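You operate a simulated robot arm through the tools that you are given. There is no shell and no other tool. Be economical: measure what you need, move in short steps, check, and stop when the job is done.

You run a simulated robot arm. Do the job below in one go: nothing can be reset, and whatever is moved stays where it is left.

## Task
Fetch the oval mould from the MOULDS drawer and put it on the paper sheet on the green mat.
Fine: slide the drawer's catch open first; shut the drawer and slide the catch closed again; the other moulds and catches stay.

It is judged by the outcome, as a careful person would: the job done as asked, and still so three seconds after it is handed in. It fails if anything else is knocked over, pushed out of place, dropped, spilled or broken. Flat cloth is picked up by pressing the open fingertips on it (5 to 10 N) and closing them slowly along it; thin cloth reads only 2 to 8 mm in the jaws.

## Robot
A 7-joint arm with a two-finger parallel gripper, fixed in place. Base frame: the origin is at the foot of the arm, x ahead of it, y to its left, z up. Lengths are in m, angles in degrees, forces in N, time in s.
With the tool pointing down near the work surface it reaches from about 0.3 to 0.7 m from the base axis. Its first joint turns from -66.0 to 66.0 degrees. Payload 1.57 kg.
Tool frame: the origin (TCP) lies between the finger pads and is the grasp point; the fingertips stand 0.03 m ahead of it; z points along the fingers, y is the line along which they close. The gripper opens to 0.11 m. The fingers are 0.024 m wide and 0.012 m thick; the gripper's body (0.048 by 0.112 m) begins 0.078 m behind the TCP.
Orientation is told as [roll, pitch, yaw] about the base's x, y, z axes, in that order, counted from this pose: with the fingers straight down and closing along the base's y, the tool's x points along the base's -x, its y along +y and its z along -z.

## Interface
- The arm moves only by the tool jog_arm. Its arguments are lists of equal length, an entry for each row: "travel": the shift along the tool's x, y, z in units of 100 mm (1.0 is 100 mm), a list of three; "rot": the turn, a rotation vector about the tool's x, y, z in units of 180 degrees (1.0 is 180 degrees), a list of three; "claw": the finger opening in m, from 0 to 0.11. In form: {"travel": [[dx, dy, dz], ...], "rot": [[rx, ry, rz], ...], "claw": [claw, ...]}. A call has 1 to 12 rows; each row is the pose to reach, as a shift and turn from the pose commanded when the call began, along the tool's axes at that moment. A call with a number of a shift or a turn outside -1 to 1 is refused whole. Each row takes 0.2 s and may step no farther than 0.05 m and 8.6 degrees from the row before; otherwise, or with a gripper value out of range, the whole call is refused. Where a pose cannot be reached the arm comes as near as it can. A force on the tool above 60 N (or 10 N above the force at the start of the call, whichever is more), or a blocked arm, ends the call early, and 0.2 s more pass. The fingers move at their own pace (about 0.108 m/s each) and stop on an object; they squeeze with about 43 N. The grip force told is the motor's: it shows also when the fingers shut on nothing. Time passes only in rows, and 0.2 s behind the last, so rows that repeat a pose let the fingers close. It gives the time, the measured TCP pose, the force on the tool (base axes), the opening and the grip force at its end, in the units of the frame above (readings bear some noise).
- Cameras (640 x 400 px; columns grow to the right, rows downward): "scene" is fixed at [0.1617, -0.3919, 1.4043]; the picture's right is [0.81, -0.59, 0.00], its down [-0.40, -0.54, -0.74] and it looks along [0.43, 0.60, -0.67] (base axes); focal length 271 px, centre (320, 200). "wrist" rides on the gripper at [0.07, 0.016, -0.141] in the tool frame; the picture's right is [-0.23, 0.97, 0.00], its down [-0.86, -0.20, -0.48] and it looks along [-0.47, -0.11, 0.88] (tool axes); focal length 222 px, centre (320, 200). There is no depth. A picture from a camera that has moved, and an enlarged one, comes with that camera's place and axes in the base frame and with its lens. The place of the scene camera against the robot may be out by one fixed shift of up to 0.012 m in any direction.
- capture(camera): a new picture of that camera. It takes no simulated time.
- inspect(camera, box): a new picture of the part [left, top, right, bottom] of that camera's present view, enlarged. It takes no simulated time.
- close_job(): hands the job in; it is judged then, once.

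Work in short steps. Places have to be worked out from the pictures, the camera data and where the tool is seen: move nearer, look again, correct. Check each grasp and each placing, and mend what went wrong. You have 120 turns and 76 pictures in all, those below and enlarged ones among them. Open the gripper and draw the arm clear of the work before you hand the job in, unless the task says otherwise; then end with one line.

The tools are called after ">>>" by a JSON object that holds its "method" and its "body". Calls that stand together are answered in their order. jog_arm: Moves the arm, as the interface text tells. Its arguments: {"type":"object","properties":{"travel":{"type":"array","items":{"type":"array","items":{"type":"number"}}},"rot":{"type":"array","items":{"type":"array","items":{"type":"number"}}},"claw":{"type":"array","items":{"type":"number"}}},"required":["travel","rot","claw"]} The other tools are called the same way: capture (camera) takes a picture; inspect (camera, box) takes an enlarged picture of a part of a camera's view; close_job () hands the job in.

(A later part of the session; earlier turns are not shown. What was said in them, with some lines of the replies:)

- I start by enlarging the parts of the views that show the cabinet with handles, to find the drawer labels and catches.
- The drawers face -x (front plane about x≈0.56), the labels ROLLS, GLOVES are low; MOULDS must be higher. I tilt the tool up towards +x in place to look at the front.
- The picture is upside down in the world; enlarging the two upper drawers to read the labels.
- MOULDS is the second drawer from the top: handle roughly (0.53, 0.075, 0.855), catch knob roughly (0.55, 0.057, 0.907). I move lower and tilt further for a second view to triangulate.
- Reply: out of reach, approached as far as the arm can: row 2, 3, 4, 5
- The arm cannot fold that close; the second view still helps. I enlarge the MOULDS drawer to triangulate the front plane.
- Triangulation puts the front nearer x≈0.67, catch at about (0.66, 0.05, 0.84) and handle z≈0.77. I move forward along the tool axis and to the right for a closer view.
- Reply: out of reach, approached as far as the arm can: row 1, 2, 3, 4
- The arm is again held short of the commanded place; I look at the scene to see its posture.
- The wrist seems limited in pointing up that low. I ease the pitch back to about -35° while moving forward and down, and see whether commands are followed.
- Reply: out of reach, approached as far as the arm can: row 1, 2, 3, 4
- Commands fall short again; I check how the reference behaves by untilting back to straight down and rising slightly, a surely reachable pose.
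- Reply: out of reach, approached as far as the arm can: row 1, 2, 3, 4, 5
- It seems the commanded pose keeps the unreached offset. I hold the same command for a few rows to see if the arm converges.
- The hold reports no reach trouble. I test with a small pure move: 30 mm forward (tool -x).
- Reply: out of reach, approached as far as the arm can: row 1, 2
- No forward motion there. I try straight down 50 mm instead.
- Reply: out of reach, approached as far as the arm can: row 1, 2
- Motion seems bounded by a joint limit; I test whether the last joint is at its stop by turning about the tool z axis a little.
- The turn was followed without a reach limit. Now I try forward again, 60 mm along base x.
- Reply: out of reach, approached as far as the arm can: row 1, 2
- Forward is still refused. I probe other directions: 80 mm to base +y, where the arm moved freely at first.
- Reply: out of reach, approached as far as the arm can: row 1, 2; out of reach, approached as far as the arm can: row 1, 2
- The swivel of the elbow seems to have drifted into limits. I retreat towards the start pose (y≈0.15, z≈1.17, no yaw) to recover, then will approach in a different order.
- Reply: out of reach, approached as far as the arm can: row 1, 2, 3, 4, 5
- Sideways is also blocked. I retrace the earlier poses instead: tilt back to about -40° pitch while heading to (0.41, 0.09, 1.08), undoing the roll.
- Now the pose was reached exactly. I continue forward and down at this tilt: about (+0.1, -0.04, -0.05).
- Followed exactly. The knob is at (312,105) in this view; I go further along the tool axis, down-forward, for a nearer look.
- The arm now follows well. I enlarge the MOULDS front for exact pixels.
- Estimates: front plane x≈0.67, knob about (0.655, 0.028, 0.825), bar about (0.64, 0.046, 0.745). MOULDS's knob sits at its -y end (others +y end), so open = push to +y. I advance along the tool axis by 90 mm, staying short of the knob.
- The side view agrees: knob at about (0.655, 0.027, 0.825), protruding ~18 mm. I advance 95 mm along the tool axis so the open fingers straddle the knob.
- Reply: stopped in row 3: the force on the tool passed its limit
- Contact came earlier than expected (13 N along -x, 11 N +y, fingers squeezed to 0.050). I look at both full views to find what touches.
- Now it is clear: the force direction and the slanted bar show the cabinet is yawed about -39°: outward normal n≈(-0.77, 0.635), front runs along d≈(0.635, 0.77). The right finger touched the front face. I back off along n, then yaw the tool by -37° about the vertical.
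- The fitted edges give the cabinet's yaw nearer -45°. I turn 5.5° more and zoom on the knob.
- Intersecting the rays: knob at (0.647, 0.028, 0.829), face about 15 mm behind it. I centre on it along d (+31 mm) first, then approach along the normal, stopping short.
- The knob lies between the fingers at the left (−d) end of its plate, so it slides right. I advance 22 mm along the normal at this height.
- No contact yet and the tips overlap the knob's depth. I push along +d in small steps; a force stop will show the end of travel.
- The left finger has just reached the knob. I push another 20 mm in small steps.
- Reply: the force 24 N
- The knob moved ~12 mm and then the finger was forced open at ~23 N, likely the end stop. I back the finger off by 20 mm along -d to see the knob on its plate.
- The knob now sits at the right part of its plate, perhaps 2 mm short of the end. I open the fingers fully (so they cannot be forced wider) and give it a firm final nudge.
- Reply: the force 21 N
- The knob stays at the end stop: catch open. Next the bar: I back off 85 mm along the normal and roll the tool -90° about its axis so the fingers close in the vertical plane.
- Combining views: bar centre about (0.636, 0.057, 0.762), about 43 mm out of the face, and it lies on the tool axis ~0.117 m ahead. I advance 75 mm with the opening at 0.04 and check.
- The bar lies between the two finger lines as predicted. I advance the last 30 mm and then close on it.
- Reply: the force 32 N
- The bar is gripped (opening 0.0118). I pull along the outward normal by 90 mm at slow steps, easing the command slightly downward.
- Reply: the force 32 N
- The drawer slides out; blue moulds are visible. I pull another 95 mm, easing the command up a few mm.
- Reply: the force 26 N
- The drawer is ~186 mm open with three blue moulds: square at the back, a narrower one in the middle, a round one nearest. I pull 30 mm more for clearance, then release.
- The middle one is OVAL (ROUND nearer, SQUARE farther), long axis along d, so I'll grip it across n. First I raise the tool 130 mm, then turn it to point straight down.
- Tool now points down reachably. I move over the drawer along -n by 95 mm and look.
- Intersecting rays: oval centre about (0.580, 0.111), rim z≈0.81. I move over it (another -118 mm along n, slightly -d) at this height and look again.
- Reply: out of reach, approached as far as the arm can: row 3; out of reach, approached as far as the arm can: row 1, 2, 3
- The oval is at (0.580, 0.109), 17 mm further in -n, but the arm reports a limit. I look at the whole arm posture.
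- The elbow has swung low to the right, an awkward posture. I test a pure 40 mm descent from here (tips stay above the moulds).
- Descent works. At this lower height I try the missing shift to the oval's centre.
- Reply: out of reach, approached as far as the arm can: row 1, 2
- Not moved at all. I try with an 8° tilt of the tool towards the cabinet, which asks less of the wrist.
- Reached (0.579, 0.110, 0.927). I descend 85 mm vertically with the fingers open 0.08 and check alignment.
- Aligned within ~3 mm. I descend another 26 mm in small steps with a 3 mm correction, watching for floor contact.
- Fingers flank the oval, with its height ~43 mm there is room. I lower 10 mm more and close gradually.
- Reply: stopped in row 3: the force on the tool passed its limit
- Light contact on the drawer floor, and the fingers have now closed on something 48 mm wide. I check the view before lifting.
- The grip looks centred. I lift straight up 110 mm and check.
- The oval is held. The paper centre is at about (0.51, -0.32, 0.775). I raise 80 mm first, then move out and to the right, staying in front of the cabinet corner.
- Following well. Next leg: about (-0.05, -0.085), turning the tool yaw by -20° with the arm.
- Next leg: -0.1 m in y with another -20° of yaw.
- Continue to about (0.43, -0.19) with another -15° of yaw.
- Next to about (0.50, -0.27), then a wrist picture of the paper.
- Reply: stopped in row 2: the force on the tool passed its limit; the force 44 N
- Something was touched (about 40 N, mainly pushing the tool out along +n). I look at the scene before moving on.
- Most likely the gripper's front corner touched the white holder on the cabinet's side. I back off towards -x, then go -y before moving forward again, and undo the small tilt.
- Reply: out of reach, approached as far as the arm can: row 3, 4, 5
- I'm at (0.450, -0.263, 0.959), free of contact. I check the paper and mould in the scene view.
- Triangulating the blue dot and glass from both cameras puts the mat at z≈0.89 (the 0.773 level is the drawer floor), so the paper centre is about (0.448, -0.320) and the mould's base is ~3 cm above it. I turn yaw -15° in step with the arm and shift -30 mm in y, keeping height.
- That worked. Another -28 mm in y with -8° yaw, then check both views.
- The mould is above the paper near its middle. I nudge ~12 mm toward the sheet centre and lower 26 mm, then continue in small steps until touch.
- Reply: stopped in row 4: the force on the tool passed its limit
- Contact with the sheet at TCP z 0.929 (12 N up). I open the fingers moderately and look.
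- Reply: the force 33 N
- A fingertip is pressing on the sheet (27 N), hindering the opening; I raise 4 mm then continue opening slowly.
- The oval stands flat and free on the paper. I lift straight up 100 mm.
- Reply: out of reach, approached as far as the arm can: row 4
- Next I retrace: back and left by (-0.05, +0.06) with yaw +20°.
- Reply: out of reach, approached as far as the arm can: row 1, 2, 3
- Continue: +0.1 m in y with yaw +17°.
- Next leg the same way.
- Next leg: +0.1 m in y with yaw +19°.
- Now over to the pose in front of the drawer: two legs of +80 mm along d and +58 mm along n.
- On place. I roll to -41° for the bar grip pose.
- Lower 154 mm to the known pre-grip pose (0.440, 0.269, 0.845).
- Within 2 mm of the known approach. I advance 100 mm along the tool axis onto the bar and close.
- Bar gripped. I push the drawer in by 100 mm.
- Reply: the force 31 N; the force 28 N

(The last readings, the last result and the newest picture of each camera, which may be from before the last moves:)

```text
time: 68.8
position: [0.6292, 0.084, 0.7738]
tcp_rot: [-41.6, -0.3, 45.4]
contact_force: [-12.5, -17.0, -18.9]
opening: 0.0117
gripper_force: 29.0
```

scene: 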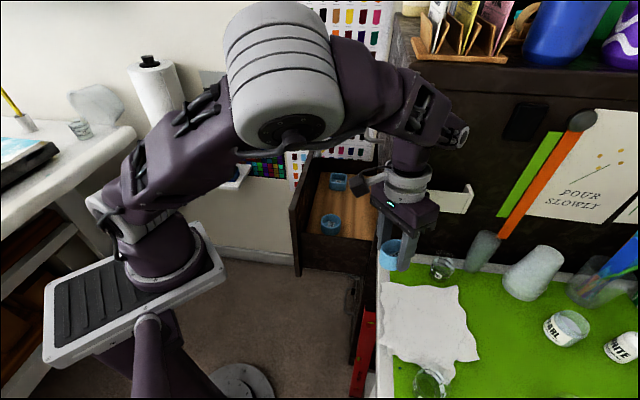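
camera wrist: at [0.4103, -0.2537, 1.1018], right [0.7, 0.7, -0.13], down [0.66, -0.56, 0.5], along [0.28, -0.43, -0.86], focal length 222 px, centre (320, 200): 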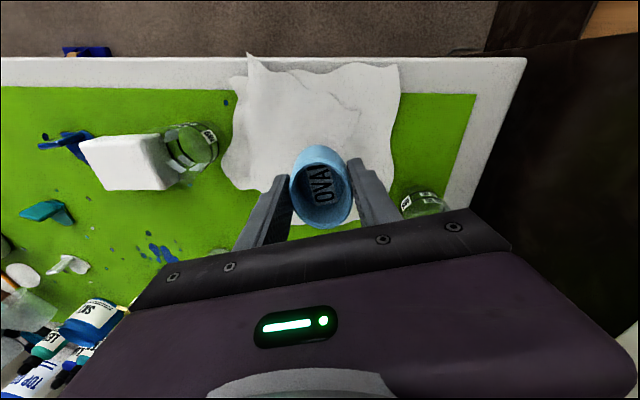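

About 14 mm remain. I push on in small steps until the stop.

>>> {"method": "jog_arm", "body": {"travel": [[0, -0.04, 0.04], [0, -0.075, 0.075], [0, -0.105, 0.1], [0, -0.13, 0.125]], "rot": [[0, 0, 0], [0, 0, 0], [0, 0, 0], [0, 0, 0]], "claw": [0, 0, 0, 0]}}

>>> {"method": "inspect", "body": {"camera": "scene", "box": [304, 110, 400, 230]}}

```text
time: 69.8
position: [0.6399, 0.0783, 0.7731]
tcp_rot: [-40.8, -0.7, 45.7]
contact_force: [-36.3, 20.4, -1.9]
opening: 0.0118
gripper_force: 29.1
```

```text
3.33 times, centred on (352, 170) of scene
camera zoom: at [0.161, -0.3914, 1.4045], right [0.81, -0.59, 0.0], down [-0.39, -0.54, -0.74], along [0.43, 0.6, -0.67], focal length 904 px, centre (213, 300)
```

zoom: 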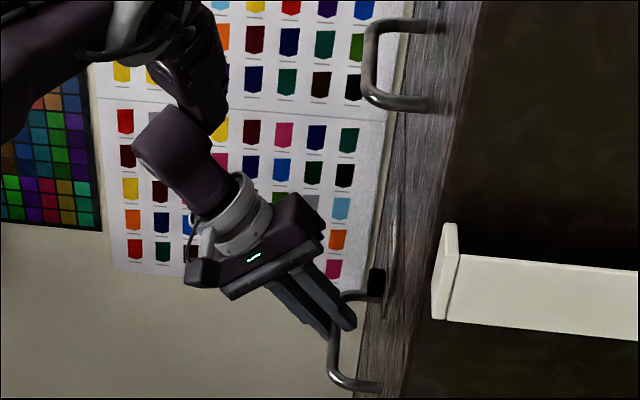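

Firm stop at ~40 N and the front looks flush. I give one slightly firmer push, then release and back off along the tool axis.

>>> {"method": "jog_arm", "body": {"travel": [[0, -0.03, 0.025], [0, -0.05, 0.045]], "rot": [[0, 0, 0], [0, 0, 0]], "claw": [0, 0]}}

>>> {"method": "jog_arm", "body": {"travel": [[0, 0.05, -0.045], [0, 0.05, -0.045], [0, 0.05, -0.045], [0, 0.05, -0.2], [0, 0.05, -0.45], [0, 0.05, -0.7], [0, 0.05, -0.95]], "rot": [[0, 0, 0], [0, 0, 0], [0, 0, 0], [0, 0, 0], [0, 0, 0], [0, 0, 0], [0, 0, 0]], "claw": [0.01, 0.036, 0.036, 0.036, 0.036, 0.036, 0.036]}}

```text
time: 70.5
position: [0.6424, 0.0775, 0.7707]
tcp_rot: [-40.2, -0.8, 45.5]
contact_force: [-6.3, 4.2, 5.1]
opening: 0.0116
gripper_force: 29.1
stopped in row 2: the force on the tool passed its limit (the readings are from after the stop); the commanded pose is now the measured one
```

```text
time: 72.0
position: [0.5951, 0.1219, 0.8397]
tcp_rot: [-40.3, -0.7, 45.6]
contact_force: [0.2, 0.3, -1.1]
opening: 0.036
gripper_force: 0.2
```

The drawer is back exactly at its closed pose. For the catch I close the fingers, shift +43 mm along d and slightly up, so they come down to the right of the knob.

>>> {"method": "jog_arm", "body": {"travel": [[-0.15, -0.03, -0.03], [-0.3, -0.06, -0.06], [-0.43, -0.08, -0.09], [-0.43, -0.08, -0.09]], "rot": [[0, 0, 0], [0, 0, 0], [0, 0, 0], [0, 0, 0]], "claw": [0.01, 0.0, 0.0, 0.0]}}

>>> {"method": "jog_arm", "body": {"travel": [[0, -0.2, 0.17], [0, -0.4, 0.35], [0, -0.55, 0.48]], "rot": [[0, 0, 0], [0, 0, 0], [0, 0, 0]], "claw": [0.0, 0.0, 0.0]}}

>>> {"method": "inspect", "body": {"camera": "wrist", "box": [224, 90, 416, 210]}}

```text
time: 73.0
position: [0.6263, 0.1513, 0.8519]
tcp_rot: [-40.3, -0.8, 45.7]
contact_force: [0.0, -0.3, 0.1]
opening: 0.0
gripper_force: 21.5
```

```text
time: 73.8
position: [0.6783, 0.0983, 0.851]
tcp_rot: [-40.3, -0.6, 45.6]
contact_force: [-1.8, -0.1, 0.6]
opening: 0.0
gripper_force: 21.3
```

```text
3.33 times, centred on (320, 150) of wrist
camera zoom: at [0.5549, 0.1205, 0.9476], right [-0.37, 0.69, -0.63], down [0.48, 0.72, 0.51], along [0.8, -0.12, -0.59], focal length 740 px, centre (320, 367)
```

zoom: 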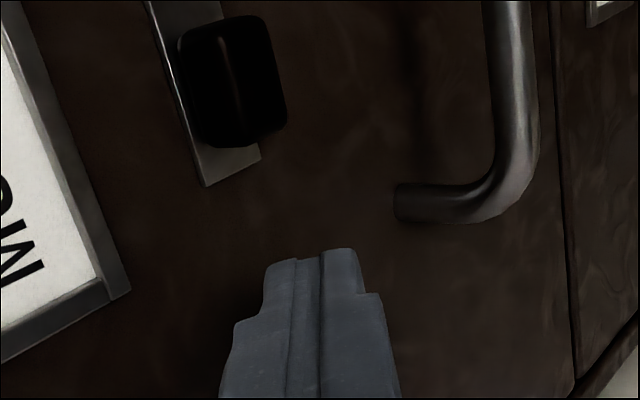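

Knob is above-left of the closed fingers (image up = -d), heights agree. I advance 9 mm more along the normal and then sweep along -d in small steps to push the catch shut.

>>> {"method": "jog_arm", "body": {"travel": [[0, -0.07, 0.062], [0.1, -0.07, 0.062], [0.18, -0.07, 0.062], [0.22, -0.07, 0.062], [0.26, -0.07, 0.062]], "rot": [[0, 0, 0], [0, 0, 0], [0, 0, 0], [0, 0, 0], [0, 0, 0]], "claw": [0.0, 0.0, 0.0, 0.0, 0.0]}}

```text
time: 75.0
position: [0.6663, 0.0741, 0.851]
tcp_rot: [-40.3, -0.7, 45.7]
contact_force: [-0.1, 0.4, 0.0]
opening: 0.0
gripper_force: 21.2
```

No contact yet (d=0.5235). I continue in 4 mm steps.

>>> {"method": "jog_arm", "body": {"travel": [[0.04, 0, 0], [0.08, 0, 0], [0.12, 0, 0], [0.16, 0, 0], [0.2, 0, 0]], "rot": [[0, 0, 0], [0, 0, 0], [0, 0, 0], [0, 0, 0], [0, 0, 0]], "claw": [0.0, 0.0, 0.0, 0.0, 0.0]}}

>>> {"method": "inspect", "body": {"camera": "wrist", "box": [224, 90, 416, 210]}}

```text
time: 76.2
position: [0.6537, 0.0616, 0.8507]
tcp_rot: [-40.4, -0.9, 45.9]
contact_force: [7.2, 4.7, -1.0]
opening: 0.0
gripper_force: 21.5
```

```text
3.33 times, centred on (320, 150) of wrist
camera zoom: at [0.5298, 0.0832, 0.9469], right [-0.37, 0.69, -0.63], down [0.48, 0.72, 0.51], along [0.8, -0.11, -0.59], focal length 740 px, centre (320, 367)
```

zoom: 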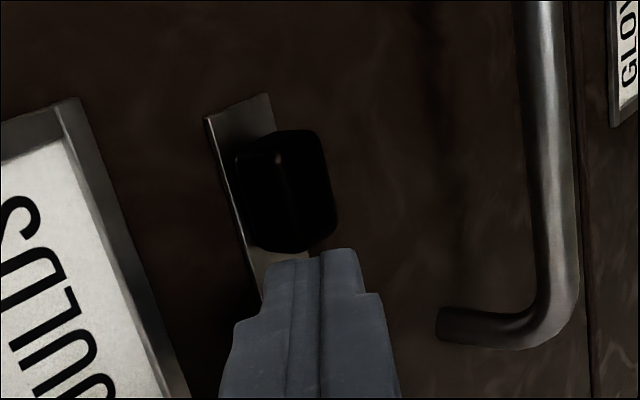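

The fingers are on the knob (8.6 N). I push on 15 mm in small steps.

>>> {"method": "jog_arm", "body": {"travel": [[0.03, 0, 0], [0.06, 0, 0], [0.09, 0, 0], [0.12, 0, 0], [0.15, 0, 0]], "rot": [[0, 0, 0], [0, 0, 0], [0, 0, 0], [0, 0, 0], [0, 0, 0]], "claw": [0.0, 0.0, 0.0, 0.0, 0.0]}}

```text
time: 77.0
position: [0.6514, 0.0628, 0.85]
tcp_rot: [-40.1, -1.8, 46.6]
contact_force: [9.6, 6.0, -1.9]
opening: 0.0
gripper_force: 21.6
stopped in row 3: the force on the tool passed its limit (the readings are from after the stop); the commanded pose is now the measured one
```

The push met a firm stop; the last picture suggests the knob is already at the -d end. I back off and verify with one picture.

>>> {"method": "jog_arm", "body": {"travel": [[-0.15, 0, 0], [-0.3, 0, 0], [-0.35, 0.15, -0.13], [-0.35, 0.35, -0.3]], "rot": [[0, 0, 0], [0, 0, 0], [0, 0, 0], [0, 0, 0]], "claw": [0.0, 0.0, 0.0, 0.0]}}

>>> {"method": "inspect", "body": {"camera": "wrist", "box": [200, 30, 392, 150]}}

```text
time: 78.0
position: [0.64, 0.1179, 0.8519]
tcp_rot: [-40.0, -1.5, 46.5]
contact_force: [0.2, -0.4, 0.0]
opening: 0.0
gripper_force: 21.1
```

```text
3.33 times, centred on (296, 90) of wrist
camera zoom: at [0.5162, 0.1376, 0.9482], right [-0.37, 0.69, -0.62], down [0.47, 0.72, 0.52], along [0.8, -0.1, -0.59], focal length 740 px, centre (400, 567)
```

zoom: 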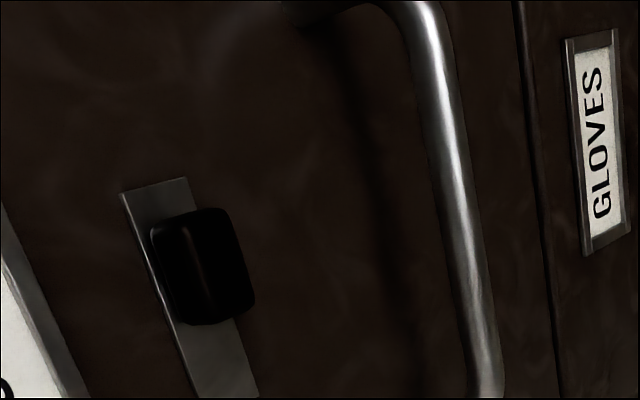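

The knob is at its -d end again: catch closed, drawer shut. I open the gripper, draw back along the normal and up, and take a last look.

>>> {"method": "jog_arm", "body": {"travel": [[0, 0.2, -0.3], [0, 0.4, -0.6], [0, 0.55, -0.9]], "rot": [[0, 0, 0], [0, 0, 0], [0, 0, 0]], "claw": [0.03, 0.06, 0.08]}}

>>> {"method": "capture", "body": {"camera": "scene"}}

```text
time: 78.8
position: [0.5679, 0.1875, 0.886]
tcp_rot: [-40.2, -1.5, 46.5]
contact_force: [0.2, 0.4, -0.6]
opening: 0.0801
gripper_force: 0.0
```

```text
2 pictures are left
```

scene: 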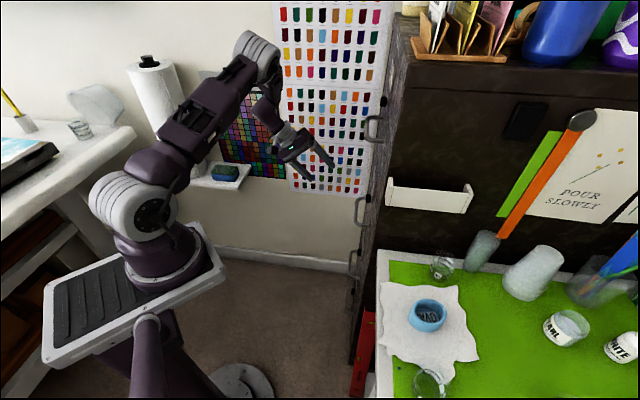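

The oval mould stands on the paper, the drawer is shut, the catch is closed, everything else is in place and the arm is clear. I hand the job in.

>>> {"method": "close_job", "body": {}}

```text
The job is handed in.
```

The oval mould is on the paper sheet on the green mat, the MOULDS drawer is shut with its catch closed, and the arm is clear. On the way the gripper bumped something beside the cabinet, probably the white holder, at about 40 N; nothing looks moved in the last picture.
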